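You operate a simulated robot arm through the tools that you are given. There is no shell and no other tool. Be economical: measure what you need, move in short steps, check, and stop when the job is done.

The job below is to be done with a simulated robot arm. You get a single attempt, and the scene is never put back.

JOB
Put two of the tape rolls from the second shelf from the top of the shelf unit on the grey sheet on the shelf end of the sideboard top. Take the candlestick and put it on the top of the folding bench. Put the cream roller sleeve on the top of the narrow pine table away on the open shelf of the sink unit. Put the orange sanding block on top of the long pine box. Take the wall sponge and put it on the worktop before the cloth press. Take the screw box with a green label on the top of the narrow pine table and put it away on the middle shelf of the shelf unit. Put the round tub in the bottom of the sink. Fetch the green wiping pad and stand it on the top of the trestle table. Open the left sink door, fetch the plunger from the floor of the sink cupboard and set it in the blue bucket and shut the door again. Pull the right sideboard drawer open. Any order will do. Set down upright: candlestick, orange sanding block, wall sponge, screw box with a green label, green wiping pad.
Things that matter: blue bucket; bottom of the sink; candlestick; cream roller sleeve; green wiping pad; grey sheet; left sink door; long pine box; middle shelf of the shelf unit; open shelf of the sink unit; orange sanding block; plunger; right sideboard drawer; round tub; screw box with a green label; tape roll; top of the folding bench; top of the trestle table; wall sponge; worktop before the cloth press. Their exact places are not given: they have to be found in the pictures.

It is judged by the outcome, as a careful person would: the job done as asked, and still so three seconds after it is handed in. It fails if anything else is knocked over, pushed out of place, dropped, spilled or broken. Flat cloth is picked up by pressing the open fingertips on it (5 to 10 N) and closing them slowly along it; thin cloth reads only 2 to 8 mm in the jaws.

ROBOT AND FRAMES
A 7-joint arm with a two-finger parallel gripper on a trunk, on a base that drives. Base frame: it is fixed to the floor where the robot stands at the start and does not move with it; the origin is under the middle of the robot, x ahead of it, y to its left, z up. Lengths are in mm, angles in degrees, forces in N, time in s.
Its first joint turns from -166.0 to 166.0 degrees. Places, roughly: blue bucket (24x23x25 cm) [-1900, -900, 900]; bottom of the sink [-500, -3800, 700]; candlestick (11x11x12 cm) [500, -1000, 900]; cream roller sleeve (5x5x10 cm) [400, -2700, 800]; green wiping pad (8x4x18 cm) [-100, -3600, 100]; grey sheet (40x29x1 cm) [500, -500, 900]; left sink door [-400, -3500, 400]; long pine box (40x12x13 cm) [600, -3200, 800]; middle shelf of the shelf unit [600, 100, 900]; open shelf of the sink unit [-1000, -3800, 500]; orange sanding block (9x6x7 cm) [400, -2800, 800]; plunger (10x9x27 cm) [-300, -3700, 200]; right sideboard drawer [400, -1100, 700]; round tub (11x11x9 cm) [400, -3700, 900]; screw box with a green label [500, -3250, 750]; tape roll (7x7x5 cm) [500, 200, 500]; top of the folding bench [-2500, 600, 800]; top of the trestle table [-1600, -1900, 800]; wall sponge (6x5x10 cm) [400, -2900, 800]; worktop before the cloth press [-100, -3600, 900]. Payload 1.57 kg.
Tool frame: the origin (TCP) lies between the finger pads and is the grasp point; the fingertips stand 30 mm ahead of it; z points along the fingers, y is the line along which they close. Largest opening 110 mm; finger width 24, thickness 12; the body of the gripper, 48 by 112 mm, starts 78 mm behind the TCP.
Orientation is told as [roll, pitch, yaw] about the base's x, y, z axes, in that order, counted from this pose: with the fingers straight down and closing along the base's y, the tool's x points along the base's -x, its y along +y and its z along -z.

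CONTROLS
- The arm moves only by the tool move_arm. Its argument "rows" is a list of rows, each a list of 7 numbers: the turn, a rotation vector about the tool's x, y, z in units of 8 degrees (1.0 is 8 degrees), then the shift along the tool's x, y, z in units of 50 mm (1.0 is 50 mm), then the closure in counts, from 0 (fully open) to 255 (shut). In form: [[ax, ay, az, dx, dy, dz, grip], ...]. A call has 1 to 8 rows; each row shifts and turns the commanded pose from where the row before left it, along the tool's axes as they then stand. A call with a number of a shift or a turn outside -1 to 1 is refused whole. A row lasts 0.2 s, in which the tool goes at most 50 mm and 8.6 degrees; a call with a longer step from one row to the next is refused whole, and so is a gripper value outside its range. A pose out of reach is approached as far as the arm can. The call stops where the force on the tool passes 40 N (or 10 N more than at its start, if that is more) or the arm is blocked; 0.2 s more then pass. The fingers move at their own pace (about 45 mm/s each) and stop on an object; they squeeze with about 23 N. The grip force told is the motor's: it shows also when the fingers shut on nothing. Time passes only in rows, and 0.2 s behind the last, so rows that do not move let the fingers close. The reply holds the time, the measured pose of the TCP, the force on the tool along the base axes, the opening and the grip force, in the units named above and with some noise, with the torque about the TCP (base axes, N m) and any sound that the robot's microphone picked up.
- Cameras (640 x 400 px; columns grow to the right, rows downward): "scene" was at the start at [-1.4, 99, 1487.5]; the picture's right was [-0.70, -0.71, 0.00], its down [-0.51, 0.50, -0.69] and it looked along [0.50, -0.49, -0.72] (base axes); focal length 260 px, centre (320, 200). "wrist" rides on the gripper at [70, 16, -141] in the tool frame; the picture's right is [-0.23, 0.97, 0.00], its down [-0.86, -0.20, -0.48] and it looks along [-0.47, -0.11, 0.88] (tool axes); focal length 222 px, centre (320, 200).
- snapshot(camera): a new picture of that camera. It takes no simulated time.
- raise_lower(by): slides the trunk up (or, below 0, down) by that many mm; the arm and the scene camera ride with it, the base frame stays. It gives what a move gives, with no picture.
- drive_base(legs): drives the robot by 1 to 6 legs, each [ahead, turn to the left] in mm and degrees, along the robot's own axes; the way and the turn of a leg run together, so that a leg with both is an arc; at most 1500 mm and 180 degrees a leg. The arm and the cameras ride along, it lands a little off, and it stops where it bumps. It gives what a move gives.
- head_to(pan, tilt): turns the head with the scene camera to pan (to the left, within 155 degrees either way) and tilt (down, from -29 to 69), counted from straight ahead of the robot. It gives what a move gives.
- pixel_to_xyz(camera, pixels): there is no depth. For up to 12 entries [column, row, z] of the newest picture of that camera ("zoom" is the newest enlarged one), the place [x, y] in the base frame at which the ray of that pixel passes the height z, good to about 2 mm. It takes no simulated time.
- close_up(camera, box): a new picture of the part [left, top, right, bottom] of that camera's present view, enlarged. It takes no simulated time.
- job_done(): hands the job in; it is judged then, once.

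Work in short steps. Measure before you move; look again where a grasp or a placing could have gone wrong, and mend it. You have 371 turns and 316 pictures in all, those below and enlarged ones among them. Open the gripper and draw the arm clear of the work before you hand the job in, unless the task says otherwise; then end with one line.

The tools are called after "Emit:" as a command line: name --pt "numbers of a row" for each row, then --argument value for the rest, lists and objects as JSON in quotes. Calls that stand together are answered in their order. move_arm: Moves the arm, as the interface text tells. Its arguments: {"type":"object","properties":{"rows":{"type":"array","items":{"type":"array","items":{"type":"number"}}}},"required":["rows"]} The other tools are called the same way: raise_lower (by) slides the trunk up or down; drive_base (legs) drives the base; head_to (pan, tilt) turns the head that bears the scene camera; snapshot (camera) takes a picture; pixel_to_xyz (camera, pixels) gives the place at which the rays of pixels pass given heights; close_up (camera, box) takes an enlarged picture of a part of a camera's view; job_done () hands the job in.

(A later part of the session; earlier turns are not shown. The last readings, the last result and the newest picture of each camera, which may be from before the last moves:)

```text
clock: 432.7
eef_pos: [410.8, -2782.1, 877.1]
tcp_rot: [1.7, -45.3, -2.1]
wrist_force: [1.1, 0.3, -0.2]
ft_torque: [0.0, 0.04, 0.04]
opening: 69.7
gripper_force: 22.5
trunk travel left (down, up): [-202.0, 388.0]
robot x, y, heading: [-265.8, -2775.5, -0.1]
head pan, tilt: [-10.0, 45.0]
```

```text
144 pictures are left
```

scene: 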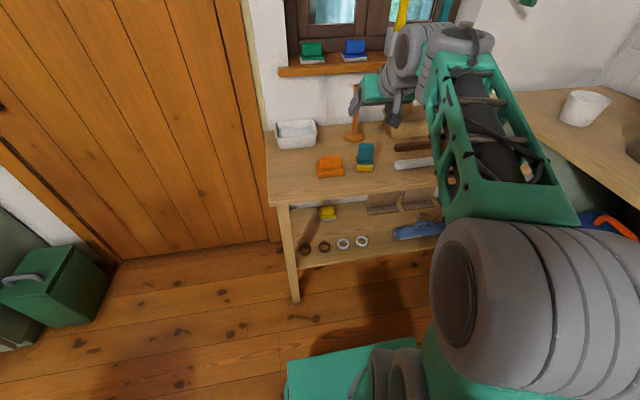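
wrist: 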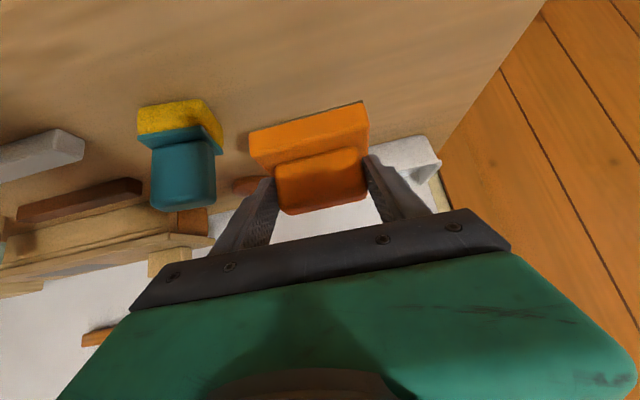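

Held. Now go around to reach the long pine box: raise, and reposition the base.

Emit:
raise_lower --by 130

Emit:
drive_base --legs '[[0, -31], [260, 0], [0, 7]]'

Emit:
head_to --pan 0 --tilt 45

Emit:
snapshot --camera "wrist"

Emit:
snapshot --camera "scene"

```text
clock: 434.3
eef_pos: [410.6, -2783.6, 1006.9]
tcp_rot: [1.6, -45.4, -2.1]
wrist_force: [-0.6, -0.3, -1.1]
ft_torque: [0.02, 0.01, -0.01]
opening: 69.8
gripper_force: 23.1
trunk travel left (down, up): [-332.0, 258.0]
robot x, y, heading: [-266.5, -2775.2, 0.4]
head pan, tilt: [-10.0, 45.0]
```

```text
clock: 438.2
eef_pos: [573.5, -3184.2, 1006.8]
tcp_rot: [1.5, -45.5, -25.7]
wrist_force: [-1.0, -0.8, -1.5]
ft_torque: [0.02, 0.02, -0.01]
opening: 69.3
gripper_force: 23.5
trunk travel left (down, up): [-332.0, 258.0]
robot x, y, heading: [-43.6, -2903.2, -23.4]
head pan, tilt: [-10.0, 45.0]
```

```text
clock: 439.0
eef_pos: [573.1, -3184.4, 1006.8]
tcp_rot: [1.6, -45.5, -25.7]
wrist_force: [0.9, 0.1, -1.2]
ft_torque: [0.03, 0.03, 0.0]
opening: 69.3
gripper_force: 22.8
trunk travel left (down, up): [-332.0, 258.0]
robot x, y, heading: [-45.1, -2908.0, -23.3]
head pan, tilt: [0.0, 45.0]
```

```text
143 pictures are left
```

wrist: 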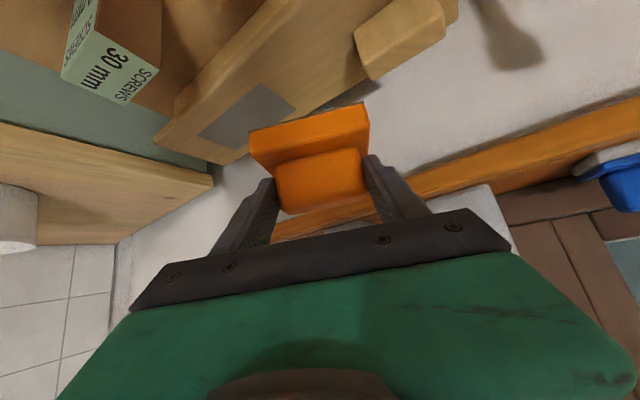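

```text
142 pictures are left
```

scene: 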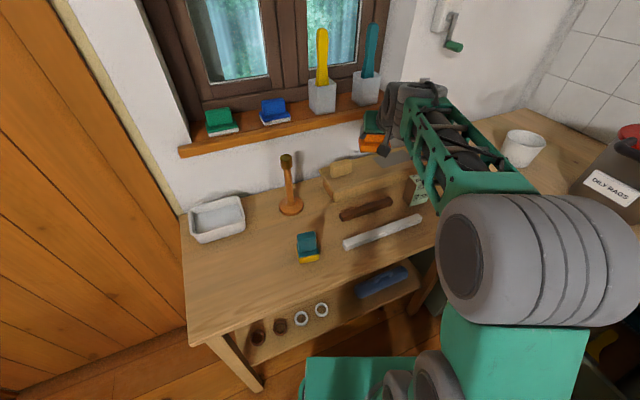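

Emit:
pixel_to_xyz --camera "wrist" --pixels '[[157, 142, 885], [235, 160, 885], [247, 118, 885], [365, 75, 885], [300, 85, 885], [280, 5, 885], [365, 75, 865], [440, 190, 1050], [440, 190, 1000], [92, 80, 840]]'

Emit:
pixel_to_xyz --camera "scene" --pixels '[[322, 180, 885], [322, 180, 865], [320, 168, 885], [350, 160, 885], [390, 160, 885], [185, 152, 1050], [185, 152, 1000], [340, 168, 885]]'

Emit:
close_up --camera "scene" --box '[280, 100, 440, 230]'

```text
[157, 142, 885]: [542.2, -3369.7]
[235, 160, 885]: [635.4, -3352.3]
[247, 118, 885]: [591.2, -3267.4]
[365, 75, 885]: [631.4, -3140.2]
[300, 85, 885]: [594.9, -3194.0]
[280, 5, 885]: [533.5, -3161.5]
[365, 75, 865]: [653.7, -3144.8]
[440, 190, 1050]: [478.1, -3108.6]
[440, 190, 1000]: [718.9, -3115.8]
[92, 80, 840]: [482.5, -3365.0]
```

```text
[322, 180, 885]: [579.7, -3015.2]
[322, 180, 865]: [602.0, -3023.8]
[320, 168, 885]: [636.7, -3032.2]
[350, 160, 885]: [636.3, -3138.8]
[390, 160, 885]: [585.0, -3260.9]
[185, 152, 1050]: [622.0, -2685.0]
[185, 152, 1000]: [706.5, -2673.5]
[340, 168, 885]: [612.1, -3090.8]
```

```text
3.08 times, centred on (360, 165) of scene
```

zoom: 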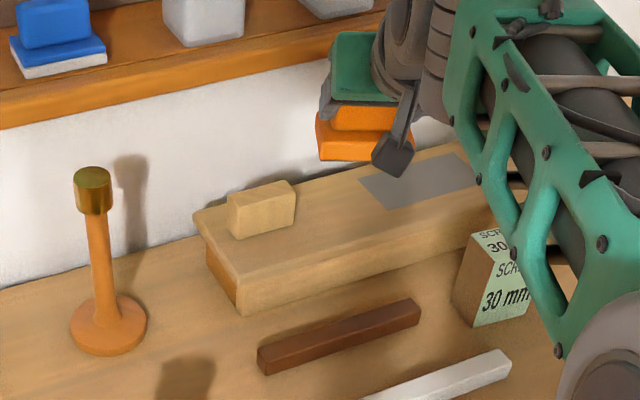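

Spot at (588,-3188) between the small block and the grey patch. Move 14 mm forward and lower.

Emit:
move_arm --pt "0 0 0 -0.2 0.05 0.2 255"

Emit:
raise_lower --by -45

Emit:
move_arm --pt "0 0 0 0.06 0 0.06 255" --pt "0 0 0 0.06 0 0.06 255" --pt "0 0 0 0.05 0 0.05 255"

Emit:
snapshot --camera "wrist"

Emit:
close_up --camera "scene" --box '[280, 100, 440, 230]'

```text
clock: 439.4
eef_pos: [586.3, -3186.9, 1007.4]
tcp_rot: [1.6, -45.6, -25.8]
wrist_force: [-1.1, -0.1, -1.2]
ft_torque: [-0.01, 0.01, -0.01]
opening: 69.5
gripper_force: 23.3
trunk travel left (down, up): [-332.0, 258.0]
robot x, y, heading: [-46.0, -2901.0, -23.1]
head pan, tilt: [0.0, 45.0]
```

```text
clock: 440.2
eef_pos: [585.3, -3186.9, 962.5]
tcp_rot: [1.5, -45.5, -25.7]
wrist_force: [1.0, -0.4, -1.5]
ft_torque: [0.03, 0.03, 0.01]
opening: 69.5
gripper_force: 23.0
trunk travel left (down, up): [-287.0, 303.0]
robot x, y, heading: [-43.9, -2910.2, -23.3]
head pan, tilt: [0.0, 45.0]
```

```text
clock: 441.0
eef_pos: [586.2, -3188.9, 951.0]
tcp_rot: [1.6, -45.4, -25.7]
wrist_force: [-0.4, 0.4, -1.2]
ft_torque: [-0.02, 0.01, 0.01]
opening: 69.3
gripper_force: 23.3
trunk travel left (down, up): [-287.0, 303.0]
robot x, y, heading: [-47.1, -2906.5, -23.5]
head pan, tilt: [0.0, 45.0]
```

```text
140 pictures are left
```

wrist: 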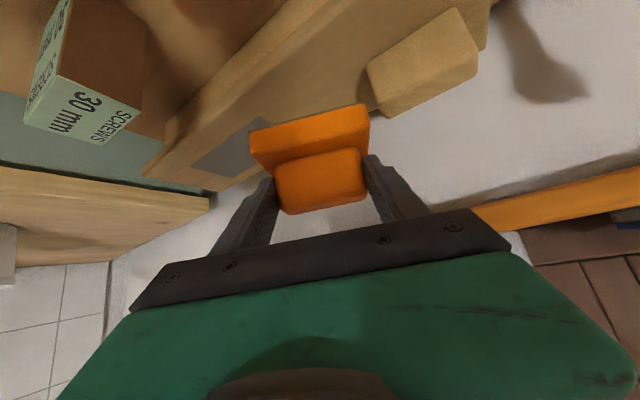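

```text
3.08 times, centred on (360, 165) of scene
```

zoom: 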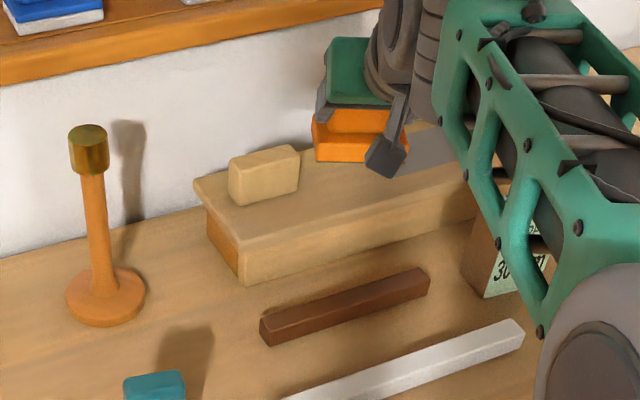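

Emit:
pixel_to_xyz --camera "wrist" --pixels '[[145, 175, 885], [145, 175, 870], [211, 193, 885], [211, 193, 870], [375, 110, 885], [375, 110, 870], [308, 118, 889]]'

```text
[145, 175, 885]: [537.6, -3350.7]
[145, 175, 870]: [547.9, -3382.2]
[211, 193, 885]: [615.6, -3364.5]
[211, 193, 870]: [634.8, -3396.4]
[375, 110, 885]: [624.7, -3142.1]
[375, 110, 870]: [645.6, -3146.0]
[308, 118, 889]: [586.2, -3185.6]
```

Box top is about 868–870 with x 549–650, so the block's base (centre ≈ 602) is centred. Continue lowering.

Emit:
move_arm --pt "0 0 0 0.07 0 0.07 255" --pt "0 0 0 0.06 0 0.06 255" --pt "0 0 0 0.04 0 0.04 255" --pt "0 0 0 0.04 0 0.04 255" --pt "0 0 0 0.04 0 0.04 255"

Emit:
snapshot --camera "wrist"

```text
clock: 442.2
eef_pos: [587.3, -3187.0, 932.8]
tcp_rot: [1.6, -45.5, -25.7]
wrist_force: [0.0, 0.0, -2.1]
ft_torque: [0.07, 0.02, 0.02]
opening: 69.5
gripper_force: 22.6
trunk travel left (down, up): [-287.0, 303.0]
robot x, y, heading: [-44.5, -2905.0, -23.4]
head pan, tilt: [0.0, 45.0]
```

```text
138 pictures are left
```

wrist: 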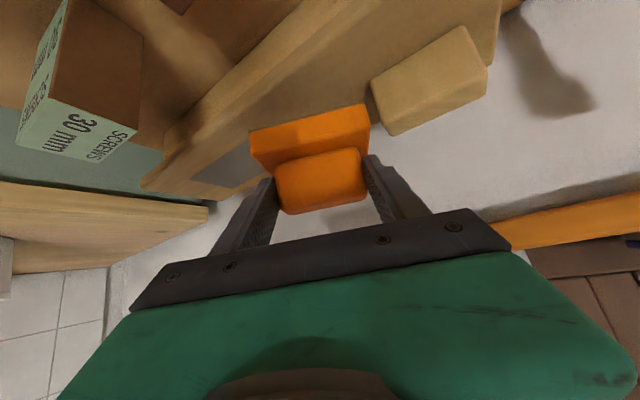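

Emit:
pixel_to_xyz --camera "wrist" --pixels '[[250, 132, 870], [368, 104, 870], [212, 200, 870], [140, 188, 870], [378, 122, 870], [295, 5, 870]]'

```text
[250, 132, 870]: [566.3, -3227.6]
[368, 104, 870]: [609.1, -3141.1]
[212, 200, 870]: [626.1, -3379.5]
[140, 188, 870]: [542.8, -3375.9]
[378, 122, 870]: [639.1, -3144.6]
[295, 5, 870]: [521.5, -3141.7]
```

The base would overhang the rear edge, so I lift slightly, rotate the block to align with the box, and shift back.

Emit:
move_arm --pt "0 0 0 -0.36 0 -0.35 255" --pt "-0.7 0 -0.7 0.12 -0.14 -0.12 255" --pt "-0.7 0 -0.7 0.12 -0.14 -0.12 255" --pt "-0.7 0 -0.7 0.12 -0.14 -0.12 255"

Emit:
snapshot --camera "wrist"

```text
clock: 443.2
eef_pos: [556.3, -3201.0, 957.2]
tcp_rot: [1.2, -45.9, -1.6]
wrist_force: [-0.2, -0.1, -0.6]
ft_torque: [0.01, 0.02, 0.01]
opening: 69.7
gripper_force: 23.3
trunk travel left (down, up): [-287.0, 303.0]
robot x, y, heading: [-47.4, -2904.2, -23.4]
head pan, tilt: [0.0, 45.0]
```

```text
137 pictures are left
```

wrist: 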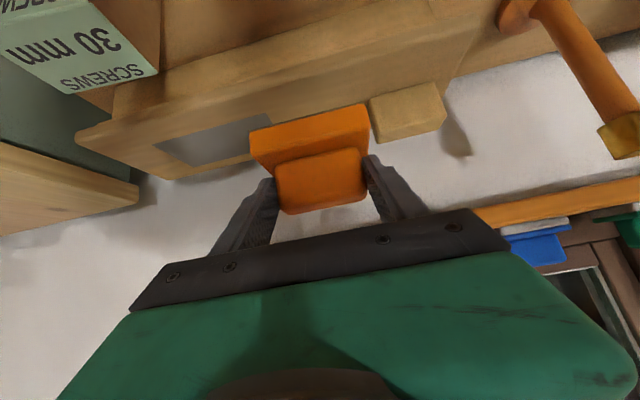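

Emit:
pixel_to_xyz --camera "wrist" --pixels '[[250, 132, 894], [368, 104, 894], [165, 180, 870], [75, 138, 870], [310, 75, 870], [445, 125, 870], [400, 140, 870], [370, 98, 890]]'

```text
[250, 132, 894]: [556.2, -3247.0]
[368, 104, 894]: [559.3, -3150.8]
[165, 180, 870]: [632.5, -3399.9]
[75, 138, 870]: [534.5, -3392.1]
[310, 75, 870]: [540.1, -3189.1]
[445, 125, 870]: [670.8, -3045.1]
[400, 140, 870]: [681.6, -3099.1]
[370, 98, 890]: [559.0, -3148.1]
```

Aligned on the box; I shift 15 mm away from the small block and lower to contact.

Emit:
move_arm --pt "0 0 0 0 -0.34 0 255" --pt "0 0 0 0.12 0 0.12 255" --pt "0 0 0 0.12 0 0.12 255" --pt "0 0 0 0.08 0 0.08 255" --pt "0 0 0 0.05 0 0.05 255" --pt "0 0 0 0.05 0 0.05 255"

```text
clock: 444.6
eef_pos: [556.4, -3216.8, 926.5]
tcp_rot: [1.2, -45.9, -1.6]
wrist_force: [-0.9, 0.3, -1.6]
ft_torque: [0.0, 0.02, 0.01]
opening: 69.5
gripper_force: 22.8
trunk travel left (down, up): [-287.0, 303.0]
robot x, y, heading: [-49.6, -2905.3, -23.2]
head pan, tilt: [0.0, 45.0]
```

Emit:
move_arm --pt "0 0 0 0.04 0 0.04 255" --pt "0 0 0 0.04 0 0.04 255" --pt "0 0 0 0.04 0 0.04 255" --pt "0 0 0 0.04 0 0.04 255"

Emit:
snapshot --camera "wrist"

```text
clock: 445.6
eef_pos: [557.1, -3217.6, 916.7]
tcp_rot: [1.2, -45.9, -1.7]
wrist_force: [0.7, 0.6, -1.3]
ft_torque: [0.05, 0.04, -0.06]
opening: 69.4
gripper_force: 23.3
trunk travel left (down, up): [-287.0, 303.0]
robot x, y, heading: [-44.0, -2903.7, -23.5]
head pan, tilt: [0.0, 45.0]
```

```text
136 pictures are left
```

wrist: 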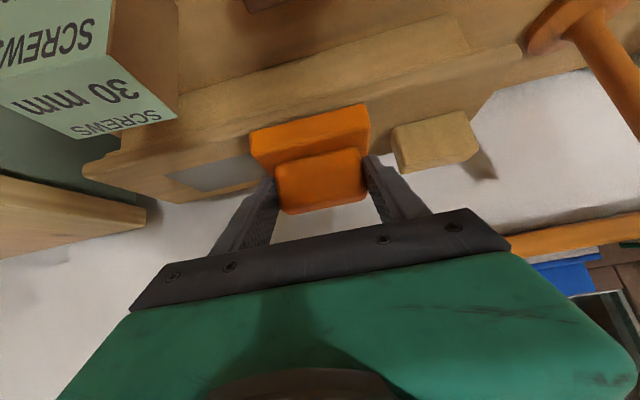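

Emit:
close_up --camera "wrist" --box '[60, 20, 500, 220]'

Emit:
move_arm --pt "0 0 0 0.04 0 0.04 255" --pt "0 0 0 0.04 0 0.04 255" --pt "0 0 0 0.04 0 0.04 255"

```text
1.45 times, centred on (280, 120) of wrist
```

zoom: 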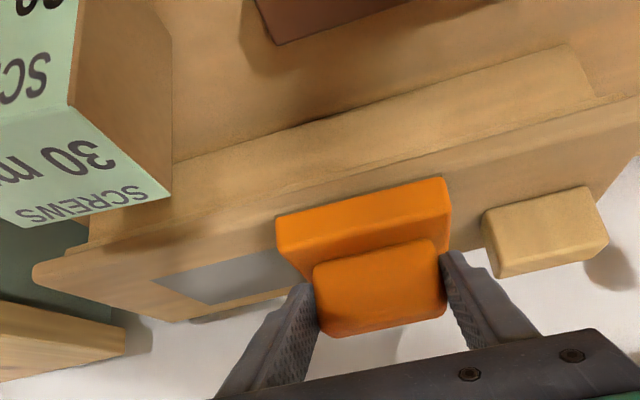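

```text
clock: 446.4
eef_pos: [557.6, -3216.4, 906.8]
tcp_rot: [1.2, -45.9, -1.6]
wrist_force: [0.5, -0.6, -1.3]
ft_torque: [0.03, 0.0, 0.01]
opening: 69.4
gripper_force: 23.1
trunk travel left (down, up): [-287.0, 303.0]
robot x, y, heading: [-47.2, -2906.5, -23.2]
head pan, tilt: [0.0, 45.0]
```

Emit:
pixel_to_xyz --camera "wrist" --pixels '[[307, 103, 850], [307, 103, 830], [310, 75, 810], [310, 75, 790], [308, 118, 845]]'

Emit:
snapshot --camera "wrist"

```text
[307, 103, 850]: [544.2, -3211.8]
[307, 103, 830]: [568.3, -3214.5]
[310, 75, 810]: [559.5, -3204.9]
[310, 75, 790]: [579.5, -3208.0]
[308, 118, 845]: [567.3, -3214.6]
```

```text
134 pictures are left
```

wrist: 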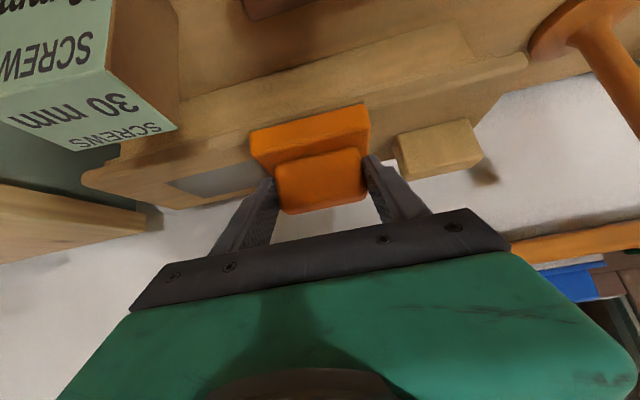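

Emit:
close_up --camera "scene" --box '[280, 100, 440, 230]'

```text
3.08 times, centred on (360, 165) of scene
```

zoom: 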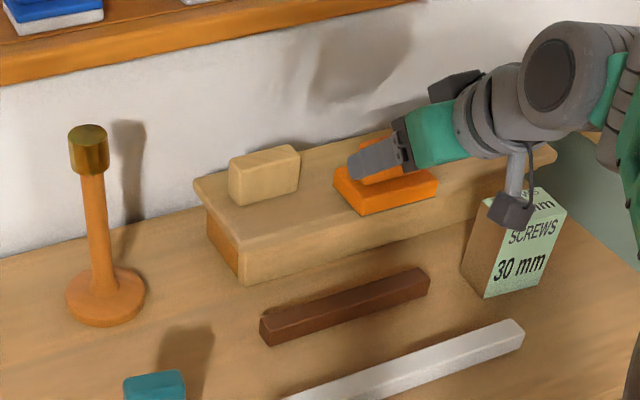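

The block's front edge is at the box's front edge; shift forward 20 mm then lower.

Emit:
move_arm --pt "0 0 0 -0.3 0 0.29 255" --pt "0 0 0 0.05 0 0.05 255" --pt "0 0 0 0.05 0 0.05 255" --pt "0 0 0 0.04 0 0.04 255"

Emit:
close_up --camera "scene" --box '[320, 120, 420, 200]'

```text
clock: 447.4
eef_pos: [577.5, -3216.2, 901.6]
tcp_rot: [0.8, -46.1, -1.5]
wrist_force: [-3.5, 3.0, 13.0]
ft_torque: [-0.36, 0.39, -0.15]
opening: 69.5
gripper_force: 22.2
trunk travel left (down, up): [-287.0, 303.0]
robot x, y, heading: [-47.7, -2908.7, -23.6]
head pan, tilt: [0.0, 45.0]
```

```text
5.00 times, centred on (370, 160) of scene
```

zoom: 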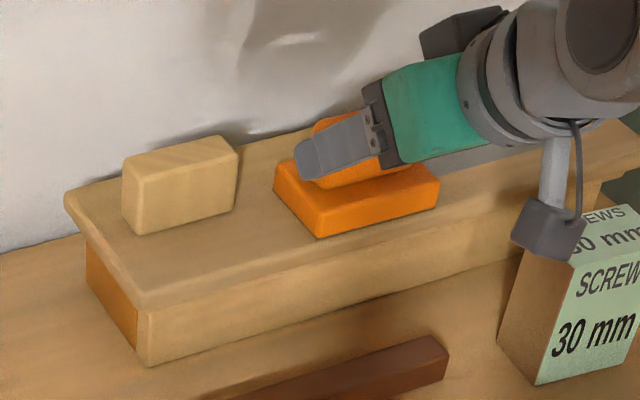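

Contact; well on the box top. Release and lift.

Emit:
move_arm --pt "0 0 0 0 0 0 80" --pt "0 0 0 0 0 0 50" --pt "0 0 0 0 0 0 50" --pt "0 0 0 -0.3 0 -0.3 50" --pt "0 0 0 -0.6 0 -0.6 50" --pt "0 0 0 -0.6 0 -0.6 50"

Emit:
close_up --camera "scene" --box '[280, 100, 440, 230]'

```text
clock: 448.8
eef_pos: [575.2, -3218.0, 1004.4]
tcp_rot: [1.2, -46.0, -1.7]
wrist_force: [0.5, -0.3, -0.2]
ft_torque: [0.0, -0.02, 0.03]
opening: 88.3
gripper_force: 0.1
trunk travel left (down, up): [-287.0, 303.0]
robot x, y, heading: [-45.0, -2904.4, -23.4]
head pan, tilt: [0.0, 45.0]
```

```text
3.08 times, centred on (360, 165) of scene
```

zoom: 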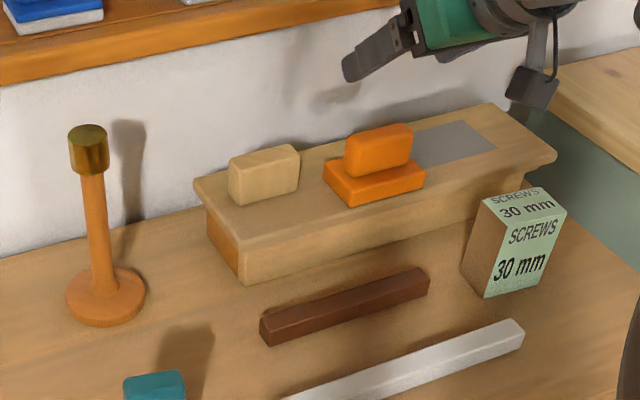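

Orange block done. Next the wall sponge: back off, realign yaw, turn to face it.

Emit:
raise_lower --by 60

Emit:
drive_base --legs '[[-220, 0], [0, 12]]'

Emit:
move_arm --pt "0.45 0 0.45 0 0 0 50" --pt "0.45 0 0.45 0 0 0 50"

Emit:
snapshot --camera "wrist"

```text
clock: 449.8
eef_pos: [575.7, -3216.4, 1064.7]
tcp_rot: [1.2, -45.9, -1.7]
wrist_force: [-0.9, -0.2, 0.3]
ft_torque: [-0.03, 0.04, 0.0]
opening: 88.2
gripper_force: 0.0
trunk travel left (down, up): [-347.0, 243.0]
robot x, y, heading: [-44.6, -2903.8, -23.5]
head pan, tilt: [0.0, 45.0]
```

```text
clock: 452.3
eef_pos: [426.3, -2996.5, 1065.4]
tcp_rot: [1.3, -45.9, 10.2]
wrist_force: [-0.4, 0.3, -0.3]
ft_torque: [-0.01, 0.01, 0.03]
opening: 88.3
gripper_force: 0.1
trunk travel left (down, up): [-347.0, 243.0]
robot x, y, heading: [-246.6, -2819.3, -11.6]
head pan, tilt: [0.0, 45.0]
```

```text
clock: 452.9
eef_pos: [426.1, -2995.5, 1064.2]
tcp_rot: [1.4, -45.7, -0.2]
wrist_force: [-0.6, -0.4, 0.5]
ft_torque: [0.01, 0.03, 0.01]
opening: 88.2
gripper_force: 0.0
trunk travel left (down, up): [-347.0, 243.0]
robot x, y, heading: [-248.0, -2818.1, -11.9]
head pan, tilt: [0.0, 45.0]
```

```text
130 pictures are left
```

wrist: 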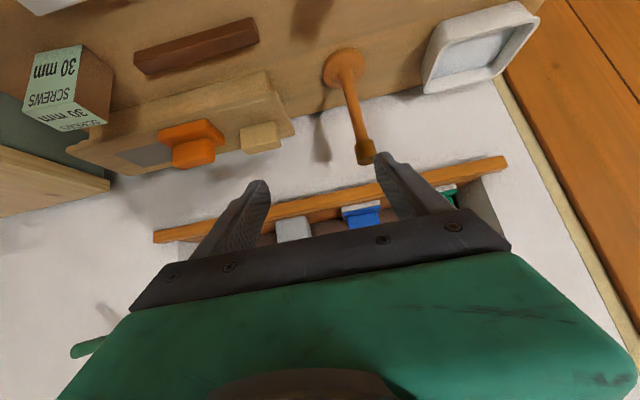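

Emit:
move_arm --pt "0 0 0 0.47 0.62 -0.48 50" --pt "0 0 0 0.47 0.62 -0.48 50" --pt "0 0 0 0.47 0.62 -0.48 50"

Emit:
raise_lower --by -110

Emit:
snapshot --camera "wrist"

```text
clock: 453.7
eef_pos: [324.6, -2904.8, 1067.2]
tcp_rot: [1.4, -45.6, -0.2]
wrist_force: [-0.8, 0.3, 0.0]
ft_torque: [-0.01, -0.04, 0.04]
opening: 88.6
gripper_force: 0.1
trunk travel left (down, up): [-347.0, 243.0]
robot x, y, heading: [-249.2, -2819.4, -11.4]
head pan, tilt: [0.0, 45.0]
```

```text
clock: 455.1
eef_pos: [325.5, -2904.4, 956.3]
tcp_rot: [1.4, -45.7, -0.2]
wrist_force: [-0.4, 0.1, 0.1]
ft_torque: [0.0, -0.01, 0.01]
opening: 88.3
gripper_force: 0.1
trunk travel left (down, up): [-237.0, 353.0]
robot x, y, heading: [-249.9, -2814.9, -11.6]
head pan, tilt: [0.0, 45.0]
```

```text
129 pictures are left
```

wrist: 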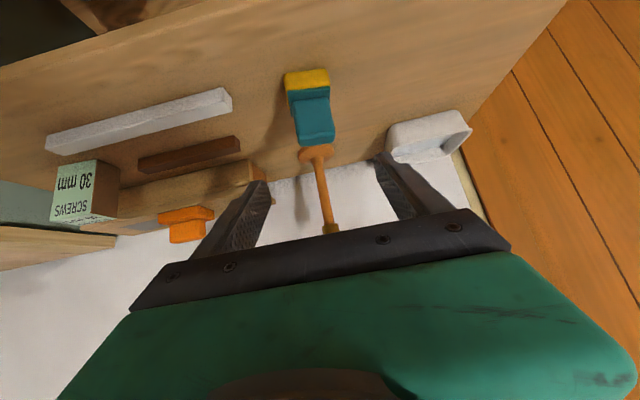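

Emit:
pixel_to_xyz --camera "wrist" --pixels '[[285, 76, 755], [328, 70, 755], [312, 125, 845], [312, 143, 855], [300, 145, 855], [335, 138, 855]]'

Emit:
close_up --camera "wrist" --box '[260, 50, 370, 160]'

```text
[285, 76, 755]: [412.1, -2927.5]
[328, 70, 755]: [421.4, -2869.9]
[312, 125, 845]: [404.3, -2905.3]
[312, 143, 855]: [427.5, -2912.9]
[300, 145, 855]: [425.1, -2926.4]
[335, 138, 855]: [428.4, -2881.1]
```

```text
3.64 times, centred on (315, 105) of wrist
```

zoom: 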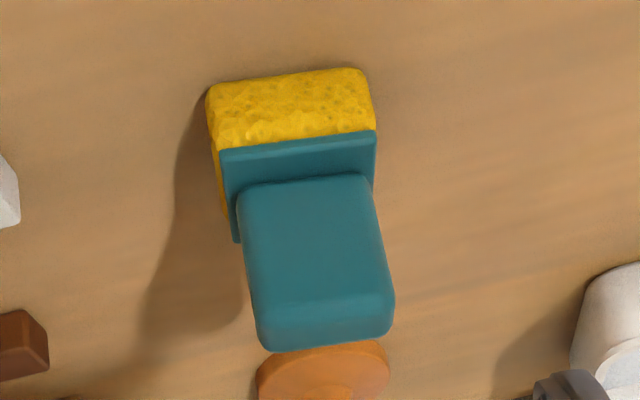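

Emit:
move_arm --pt "0 0 0 0.1 0 0.78 50" --pt "0 0 0 0.1 0 0.78 50" --pt "0 0 0 0.1 0 0.78 50"

Emit:
snapshot --camera "wrist"

```text
clock: 455.9
eef_pos: [396.9, -2902.2, 867.2]
tcp_rot: [1.3, -45.7, -0.1]
wrist_force: [-0.7, -0.7, -1.1]
ft_torque: [0.0, 0.03, 0.02]
opening: 88.2
gripper_force: 0.0
trunk travel left (down, up): [-237.0, 353.0]
robot x, y, heading: [-246.4, -2816.0, -11.4]
head pan, tilt: [0.0, 45.0]
```

```text
127 pictures are left
```

wrist: 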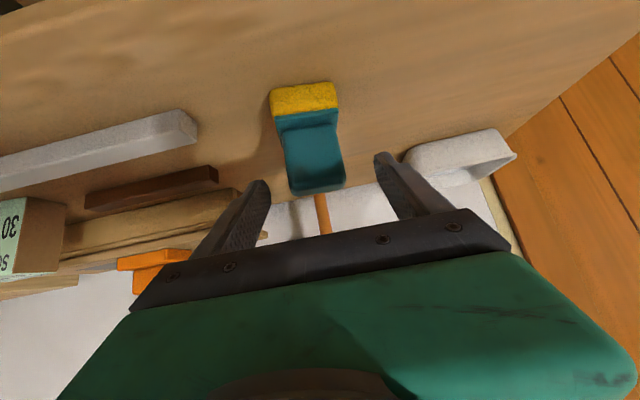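

Emit:
move_arm --pt "0 0 0 0.07 -0.02 0.43 50" --pt "0 0 0 0.07 -0.02 0.43 50"

Emit:
snapshot --camera "wrist"

```text
clock: 456.5
eef_pos: [423.7, -2903.2, 832.5]
tcp_rot: [1.3, -45.7, -0.2]
wrist_force: [-0.2, -0.6, 0.3]
ft_torque: [0.02, 0.0, -0.02]
opening: 88.5
gripper_force: 0.0
trunk travel left (down, up): [-237.0, 353.0]
robot x, y, heading: [-246.2, -2816.4, -11.5]
head pan, tilt: [0.0, 45.0]
```

```text
126 pictures are left
```

wrist: 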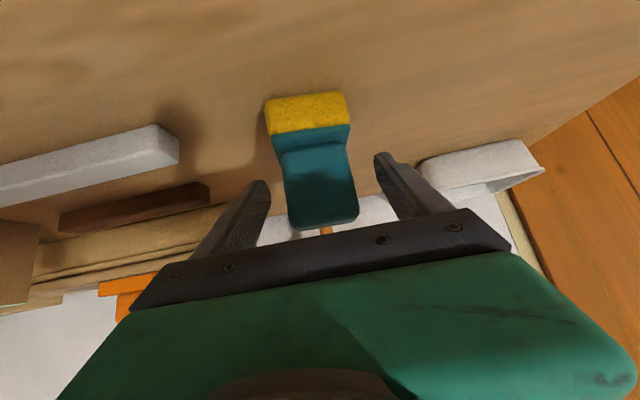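

Good; close and lift.

Emit:
move_arm --pt "0 0 0 0 0 0 120" --pt "0 0 0 0 0 0 190" --pt "0 0 0 0 0 0 255" --pt "0 0 0 0 0 0 255"

Emit:
raise_lower --by 180

Emit:
snapshot --camera "wrist"

```text
clock: 457.5
eef_pos: [421.9, -2903.0, 831.8]
tcp_rot: [1.3, -45.7, -0.2]
wrist_force: [-0.9, 0.0, 0.8]
ft_torque: [-0.06, -0.03, -0.02]
opening: 51.9
gripper_force: 22.7
trunk travel left (down, up): [-237.0, 353.0]
robot x, y, heading: [-245.4, -2818.4, -11.7]
head pan, tilt: [0.0, 45.0]
```

```text
clock: 459.5
eef_pos: [422.2, -2903.8, 1011.2]
tcp_rot: [1.4, -45.7, -0.2]
wrist_force: [0.4, -0.3, 0.1]
ft_torque: [-0.01, -0.01, -0.01]
opening: 52.2
gripper_force: 23.3
trunk travel left (down, up): [-417.0, 173.0]
robot x, y, heading: [-246.4, -2818.0, -11.6]
head pan, tilt: [0.0, 45.0]
```

```text
125 pictures are left
```

wrist: 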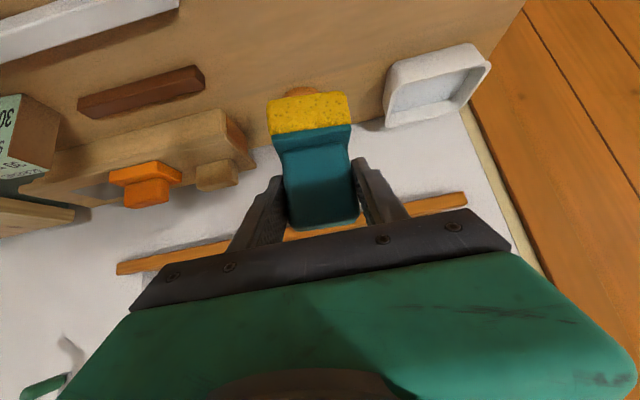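

Sponge held. Turn to the worktop and look for the cloth press.

Emit:
drive_base --legs '[[0, -78]]'

Emit:
head_to --pan 15 --tilt 30

Emit:
snapshot --camera "scene"

Emit:
snapshot --camera "wrist"

```text
clock: 463.2
eef_pos: [-191.7, -3491.9, 1011.1]
tcp_rot: [1.4, -45.6, -78.3]
wrist_force: [0.6, 0.8, -0.7]
ft_torque: [0.0, -0.01, -0.01]
opening: 51.4
gripper_force: 23.4
trunk travel left (down, up): [-417.0, 173.0]
robot x, y, heading: [-247.5, -2817.6, -89.6]
head pan, tilt: [0.0, 45.0]
```

```text
clock: 464.0
eef_pos: [-192.6, -3491.9, 1011.8]
tcp_rot: [1.4, -45.8, -78.3]
wrist_force: [0.2, -0.1, 0.1]
ft_torque: [0.03, -0.01, 0.02]
opening: 51.3
gripper_force: 23.2
trunk travel left (down, up): [-417.0, 173.0]
robot x, y, heading: [-246.1, -2818.4, -89.7]
head pan, tilt: [15.0, 30.0]
```

```text
124 pictures are left
```

scene: 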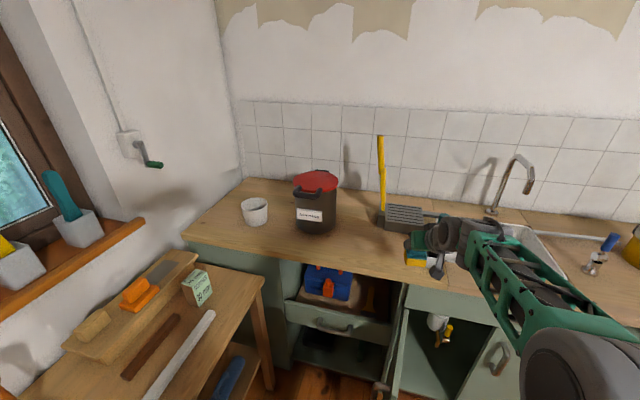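

```text
123 pictures are left
```

wrist: 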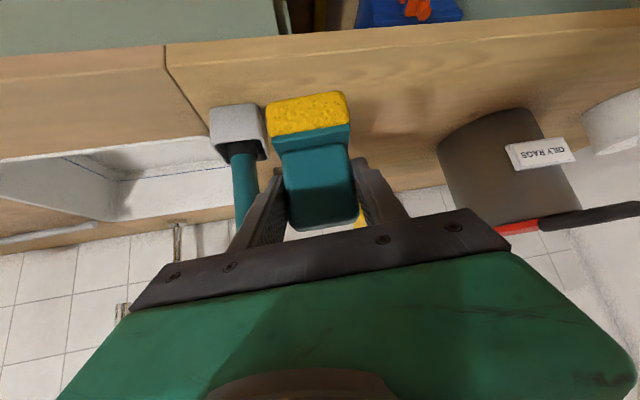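

Emit:
close_up --camera "scene" --box '[340, 130, 480, 290]'

Emit:
pixel_to_xyz --camera "scene" --pixels '[[350, 268, 900], [350, 268, 850], [380, 226, 900], [380, 226, 870], [425, 232, 870], [400, 229, 870], [255, 222, 870]]'

Emit:
pixel_to_xyz --camera "wrist" --pixels '[[400, 22, 900], [400, 22, 850], [213, 108, 870], [262, 104, 870], [440, 150, 870]]'

```text
2.50 times, centred on (410, 210) of scene
```

zoom: 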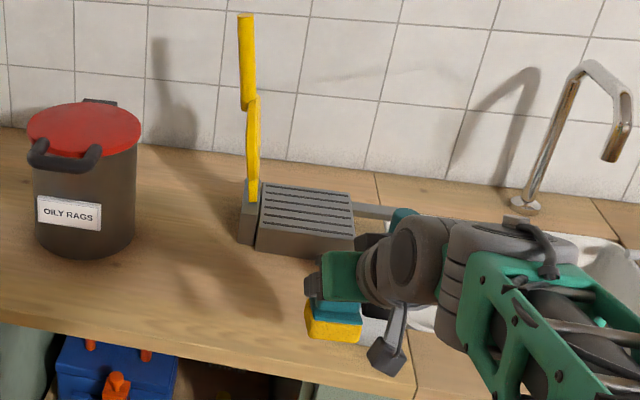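

```text
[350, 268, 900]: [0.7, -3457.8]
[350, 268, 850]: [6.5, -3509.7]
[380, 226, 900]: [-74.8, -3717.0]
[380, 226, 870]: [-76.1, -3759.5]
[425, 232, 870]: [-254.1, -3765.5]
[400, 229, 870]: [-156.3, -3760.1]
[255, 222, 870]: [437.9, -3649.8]
```

```text
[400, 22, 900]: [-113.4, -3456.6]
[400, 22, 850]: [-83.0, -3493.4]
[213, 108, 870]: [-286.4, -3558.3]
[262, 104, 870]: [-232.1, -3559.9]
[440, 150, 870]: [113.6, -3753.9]
```

Worktop z≈900; the press block (grey grid with yellow lever) has its front at y≈-3717, x -75…-250. Place the sponge at about (-130,-3605).

Emit:
move_arm --pt "0 0 0 -0.505 0.272 0.518 255" --pt "0 0 0 -0.505 0.272 0.518 255" --pt "0 0 0 -0.505 0.272 0.518 255"

Emit:
snapshot --camera "wrist"

Emit:
snapshot --camera "scene"

```text
clock: 464.8
eef_pos: [-129.1, -3589.5, 1013.4]
tcp_rot: [1.3, -45.7, -78.3]
wrist_force: [-0.6, -0.6, -0.2]
ft_torque: [-0.01, 0.0, -0.01]
opening: 51.3
gripper_force: 22.8
trunk travel left (down, up): [-417.0, 173.0]
robot x, y, heading: [-246.4, -2816.0, -89.7]
head pan, tilt: [15.0, 30.0]
```

```text
121 pictures are left
```

wrist: 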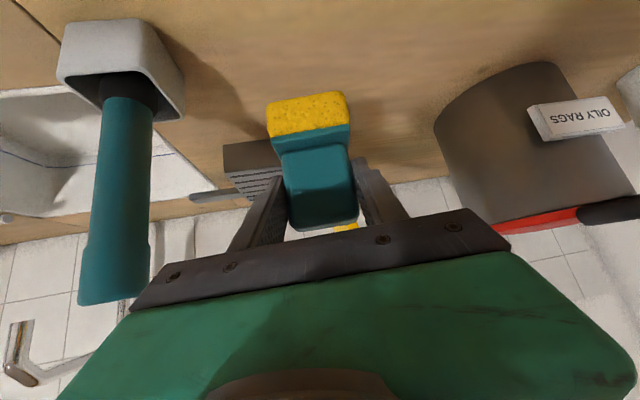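

```text
120 pictures are left
```

scene: 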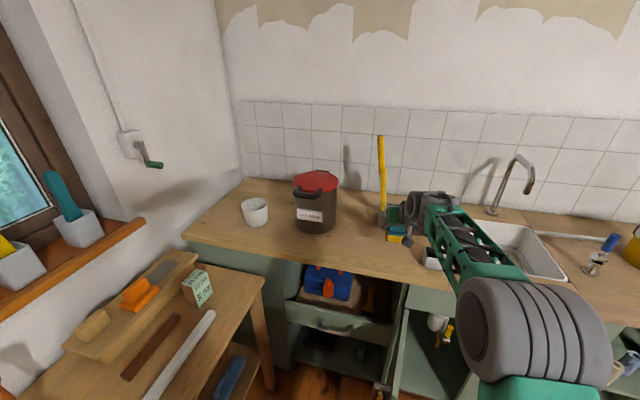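

Emit:
raise_lower --by -24

Emit:
move_arm --pt "0 0 0 0.06 0 0.06 255" --pt "0 0 0 0.05 0 0.05 255" --pt "0 0 0 0.04 0 0.04 255" --pt "0 0 0 0.04 0 0.04 255"

```text
clock: 465.5
eef_pos: [-129.2, -3589.1, 989.4]
tcp_rot: [1.5, -45.7, -78.3]
wrist_force: [-0.1, -0.5, -1.1]
ft_torque: [0.01, -0.01, -0.02]
opening: 50.8
gripper_force: 22.4
trunk travel left (down, up): [-393.0, 197.0]
robot x, y, heading: [-246.8, -2818.6, -89.7]
head pan, tilt: [15.0, 30.0]
```

```text
clock: 466.5
eef_pos: [-128.6, -3588.9, 975.4]
tcp_rot: [1.4, -45.7, -78.2]
wrist_force: [0.0, 0.8, -0.5]
ft_torque: [-0.01, 0.01, 0.0]
opening: 50.8
gripper_force: 22.5
trunk travel left (down, up): [-393.0, 197.0]
robot x, y, heading: [-245.8, -2818.2, -89.5]
head pan, tilt: [15.0, 30.0]
```

Emit:
move_arm --pt "0 0 0 0.04 0 0.04 255" --pt "0 0 0 0.04 0 0.04 255" --pt "0 0 0 0.04 0 0.04 255"

Emit:
snapshot --camera "wrist"

```text
clock: 467.3
eef_pos: [-129.9, -3589.0, 967.0]
tcp_rot: [1.5, -45.6, -78.3]
wrist_force: [0.2, -0.1, -0.8]
ft_torque: [-0.01, 0.01, 0.03]
opening: 50.4
gripper_force: 23.2
trunk travel left (down, up): [-393.0, 197.0]
robot x, y, heading: [-245.6, -2819.7, -89.6]
head pan, tilt: [15.0, 30.0]
```

```text
119 pictures are left
```

wrist: 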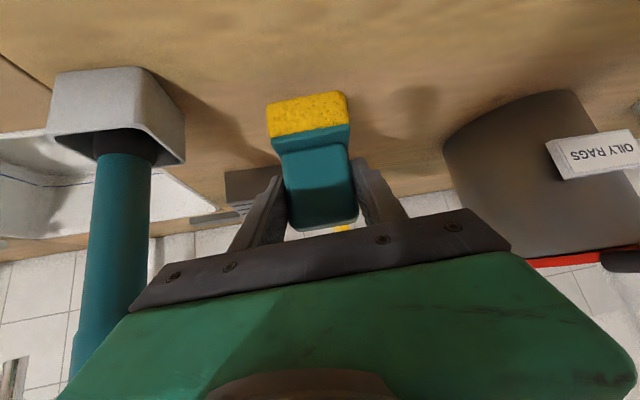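

Emit:
move_arm --pt "0 0 0 0.06 0 0.06 255" --pt "0 0 0 0.06 0 0.06 255" --pt "0 0 0 0.05 0 0.05 255" --pt "0 0 0 0.05 0 0.05 255"

Emit:
snapshot --camera "wrist"

```text
clock: 468.3
eef_pos: [-128.0, -3587.8, 951.7]
tcp_rot: [1.4, -45.6, -78.3]
wrist_force: [-0.3, -0.2, -0.4]
ft_torque: [0.0, -0.04, 0.01]
opening: 50.3
gripper_force: 22.7
trunk travel left (down, up): [-393.0, 197.0]
robot x, y, heading: [-247.6, -2819.1, -89.6]
head pan, tilt: [15.0, 30.0]
```

```text
118 pictures are left
```

wrist: 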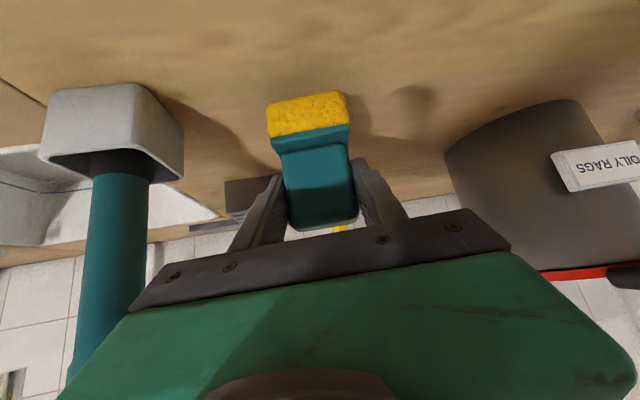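

Emit:
move_arm --pt "0 0 0 0.05 0 0.05 255" --pt "0 0 0 0.05 0 0.05 255" --pt "0 0 0 0.05 0 0.05 255" --pt "0 0 0 0.05 0 0.05 255"

```text
clock: 469.3
eef_pos: [-127.9, -3588.8, 937.9]
tcp_rot: [1.4, -45.7, -78.3]
wrist_force: [0.4, -0.5, -0.8]
ft_torque: [0.0, 0.0, 0.05]
opening: 50.3
gripper_force: 23.2
trunk travel left (down, up): [-393.0, 197.0]
robot x, y, heading: [-248.7, -2818.2, -89.6]
head pan, tilt: [15.0, 30.0]
```

Emit:
move_arm --pt "0 0 0 0.05 0 0.05 255" --pt "0 0 0 0.05 0 0.05 255" --pt "0 0 0 0.05 0 0.05 255"

Emit:
close_up --camera "scene" --box '[340, 180, 460, 280]'

```text
clock: 470.1
eef_pos: [-128.5, -3589.6, 930.3]
tcp_rot: [1.2, -46.2, -78.2]
wrist_force: [-1.1, 4.3, 13.9]
ft_torque: [0.17, 0.41, -0.19]
opening: 50.2
gripper_force: 22.8
trunk travel left (down, up): [-393.0, 197.0]
robot x, y, heading: [-243.7, -2817.9, -89.9]
head pan, tilt: [15.0, 30.0]
```

```text
4.00 times, centred on (400, 230) of scene
```

zoom: 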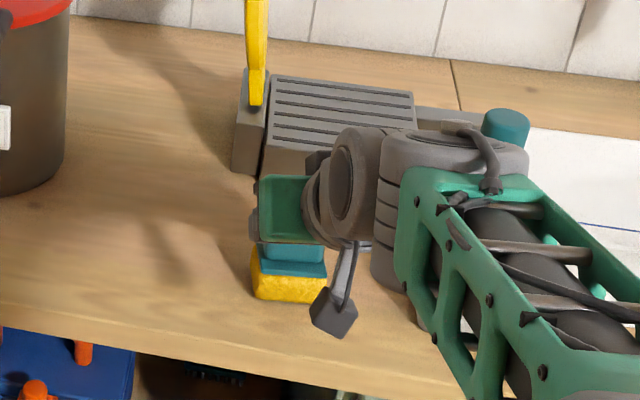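

Contact on the worktop (z≈855), in front of the press. Release and lift.

Emit:
move_arm --pt "0 0 0 -0.02 0 -0.02 150" --pt "0 0 0 0 0 0 80" --pt "0 0 0 0 0 0 50" --pt "0 0 0 0 0 0 50"

Emit:
raise_lower --by 150

Emit:
snapshot --camera "wrist"

Emit:
snapshot --camera "scene"

```text
clock: 471.1
eef_pos: [-128.9, -3588.8, 927.2]
tcp_rot: [1.4, -45.7, -78.3]
wrist_force: [-1.4, -0.3, -0.7]
ft_torque: [0.03, -0.03, 0.04]
opening: 88.6
gripper_force: 0.1
trunk travel left (down, up): [-393.0, 197.0]
robot x, y, heading: [-245.5, -2818.3, -89.5]
head pan, tilt: [15.0, 30.0]
```

```text
clock: 472.9
eef_pos: [-129.2, -3589.0, 1077.4]
tcp_rot: [1.4, -45.8, -78.4]
wrist_force: [0.2, 0.3, -0.7]
ft_torque: [-0.05, -0.01, -0.01]
opening: 88.6
gripper_force: 0.0
trunk travel left (down, up): [-543.0, 47.0]
robot x, y, heading: [-243.9, -2819.1, -89.8]
head pan, tilt: [15.0, 30.0]
```

```text
116 pictures are left
```

wrist: 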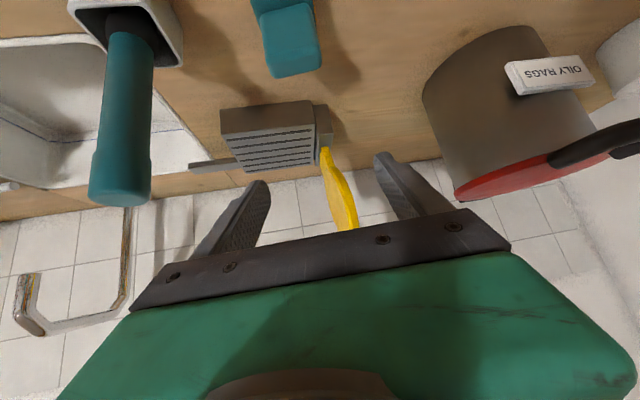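

```text
115 pictures are left
```

scene: 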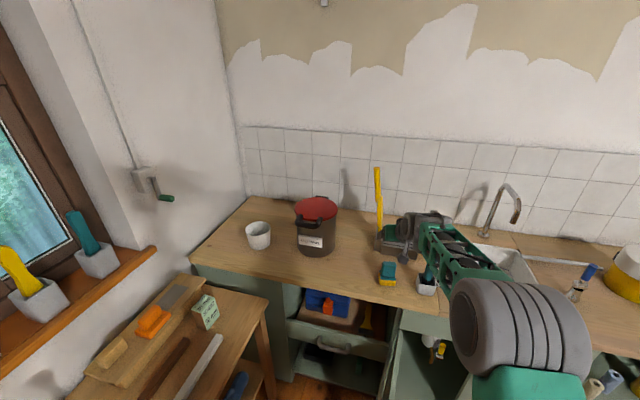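

Sponge placed. Now the round tub; take a close look.

Emit:
close_up --camera "scene" --box '[225, 195, 305, 265]'

Emit:
pixel_to_xyz --camera "scene" --pixels '[[246, 228, 943], [271, 228, 943], [258, 222, 943], [258, 234, 943], [259, 248, 857]]'

```text
5.71 times, centred on (265, 230) of scene
```

zoom: 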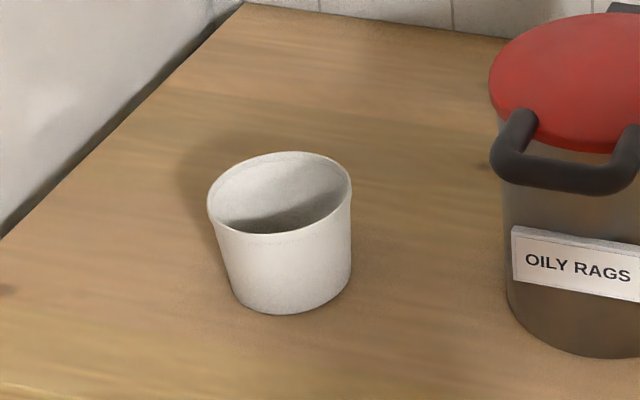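

```text
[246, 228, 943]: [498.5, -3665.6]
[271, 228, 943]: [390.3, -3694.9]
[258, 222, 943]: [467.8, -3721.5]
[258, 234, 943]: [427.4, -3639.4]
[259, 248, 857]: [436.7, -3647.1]
```

Before the tub I close the sink door to gain space. Back off, then lower the arm on the door's outer side.

Emit:
drive_base --legs '[[-230, 0]]'

Emit:
move_arm --pt "0 0 0 0.6 0.5 -0.6 255" --pt "0 0 0 0.6 0.5 -0.6 255"

Emit:
raise_lower --by -400

Emit:
snapshot --camera "wrist"

Emit:
head_to --pan 15 --tilt 45

Emit:
snapshot --camera "scene"

```text
clock: 474.6
eef_pos: [-130.5, -3359.4, 1078.8]
tcp_rot: [1.5, -45.8, -78.4]
wrist_force: [-0.6, -0.3, -0.4]
ft_torque: [0.02, -0.02, -0.02]
opening: 88.3
gripper_force: 0.1
trunk travel left (down, up): [-543.0, 47.0]
robot x, y, heading: [-245.6, -2591.8, -89.9]
head pan, tilt: [15.0, 30.0]
```

```text
clock: 475.2
eef_pos: [-98.4, -3267.2, 1079.7]
tcp_rot: [1.3, -45.7, -78.4]
wrist_force: [1.4, -0.2, -0.1]
ft_torque: [0.0, 0.04, 0.0]
opening: 36.2
gripper_force: 0.7
trunk travel left (down, up): [-543.0, 47.0]
robot x, y, heading: [-248.7, -2592.7, -89.6]
head pan, tilt: [15.0, 30.0]
```

```text
clock: 479.0
eef_pos: [-98.4, -3268.0, 678.6]
tcp_rot: [1.5, -45.7, -78.3]
wrist_force: [0.7, 0.7, -0.5]
ft_torque: [0.02, 0.01, 0.02]
opening: 0.0
gripper_force: 20.8
trunk travel left (down, up): [-143.0, 447.0]
robot x, y, heading: [-245.6, -2586.8, -90.1]
head pan, tilt: [15.0, 30.0]
```

```text
113 pictures are left
```

wrist: 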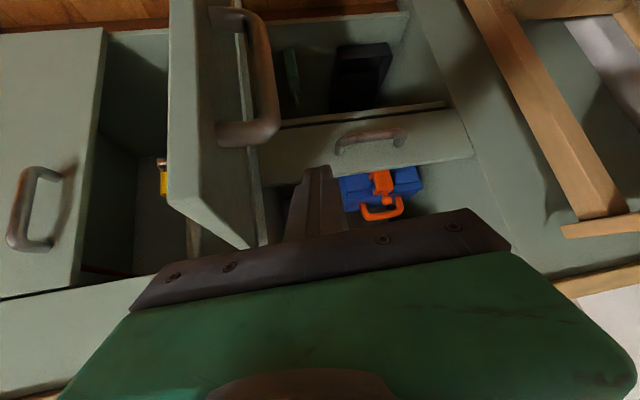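

```text
clock: 479.8
eef_pos: [-100.5, -3268.6, 679.7]
tcp_rot: [1.5, -45.7, -78.4]
wrist_force: [-0.7, 0.3, 0.7]
ft_torque: [0.0, -0.01, 0.0]
opening: 0.0
gripper_force: 21.9
trunk travel left (down, up): [-143.0, 447.0]
robot x, y, heading: [-244.1, -2590.2, -89.8]
head pan, tilt: [15.0, 45.0]
```

```text
112 pictures are left
```

scene: 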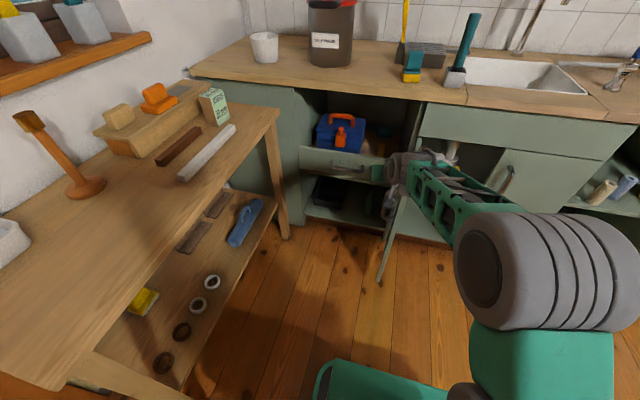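

Emit:
raise_lower --by -85

Emit:
move_arm --pt "0 0 0 0.08 -0.95 -0.08 255" --pt "0 0 0 0.08 -0.95 -0.08 255" --pt "0 0 0 0.08 -0.95 -0.08 255" --pt "0 0 0 0.08 -0.95 -0.08 255"

Emit:
snapshot --camera "wrist"

```text
clock: 480.7
eef_pos: [-94.6, -3270.1, 627.0]
tcp_rot: [1.3, -47.2, -77.9]
wrist_force: [4.6, 28.9, 13.2]
ft_torque: [-1.22, 1.23, -2.02]
opening: 0.1
gripper_force: 21.5
trunk travel left (down, up): [-75.0, 515.0]
robot x, y, heading: [-246.3, -2590.3, -89.4]
head pan, tilt: [15.0, 45.0]
stopped: the force on the tool passed its limit (the readings are from after the stop); the commanded pose is now the measured one
```

```text
clock: 481.0
eef_pos: [-98.5, -3270.6, 625.7]
tcp_rot: [1.6, -47.2, -77.7]
wrist_force: [4.1, 25.6, 9.5]
ft_torque: [-1.06, 0.9, -1.8]
opening: 0.0
gripper_force: 21.6
trunk travel left (down, up): [-75.0, 515.0]
robot x, y, heading: [-247.3, -2587.9, -89.4]
head pan, tilt: [15.0, 45.0]
stopped in row 1: the force on the tool passed its limit (the readings are from after the stop); the commanded pose is now the measured one
```

```text
111 pictures are left
```

wrist: 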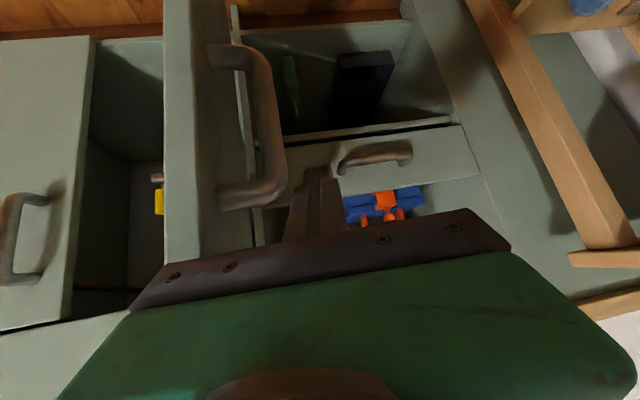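

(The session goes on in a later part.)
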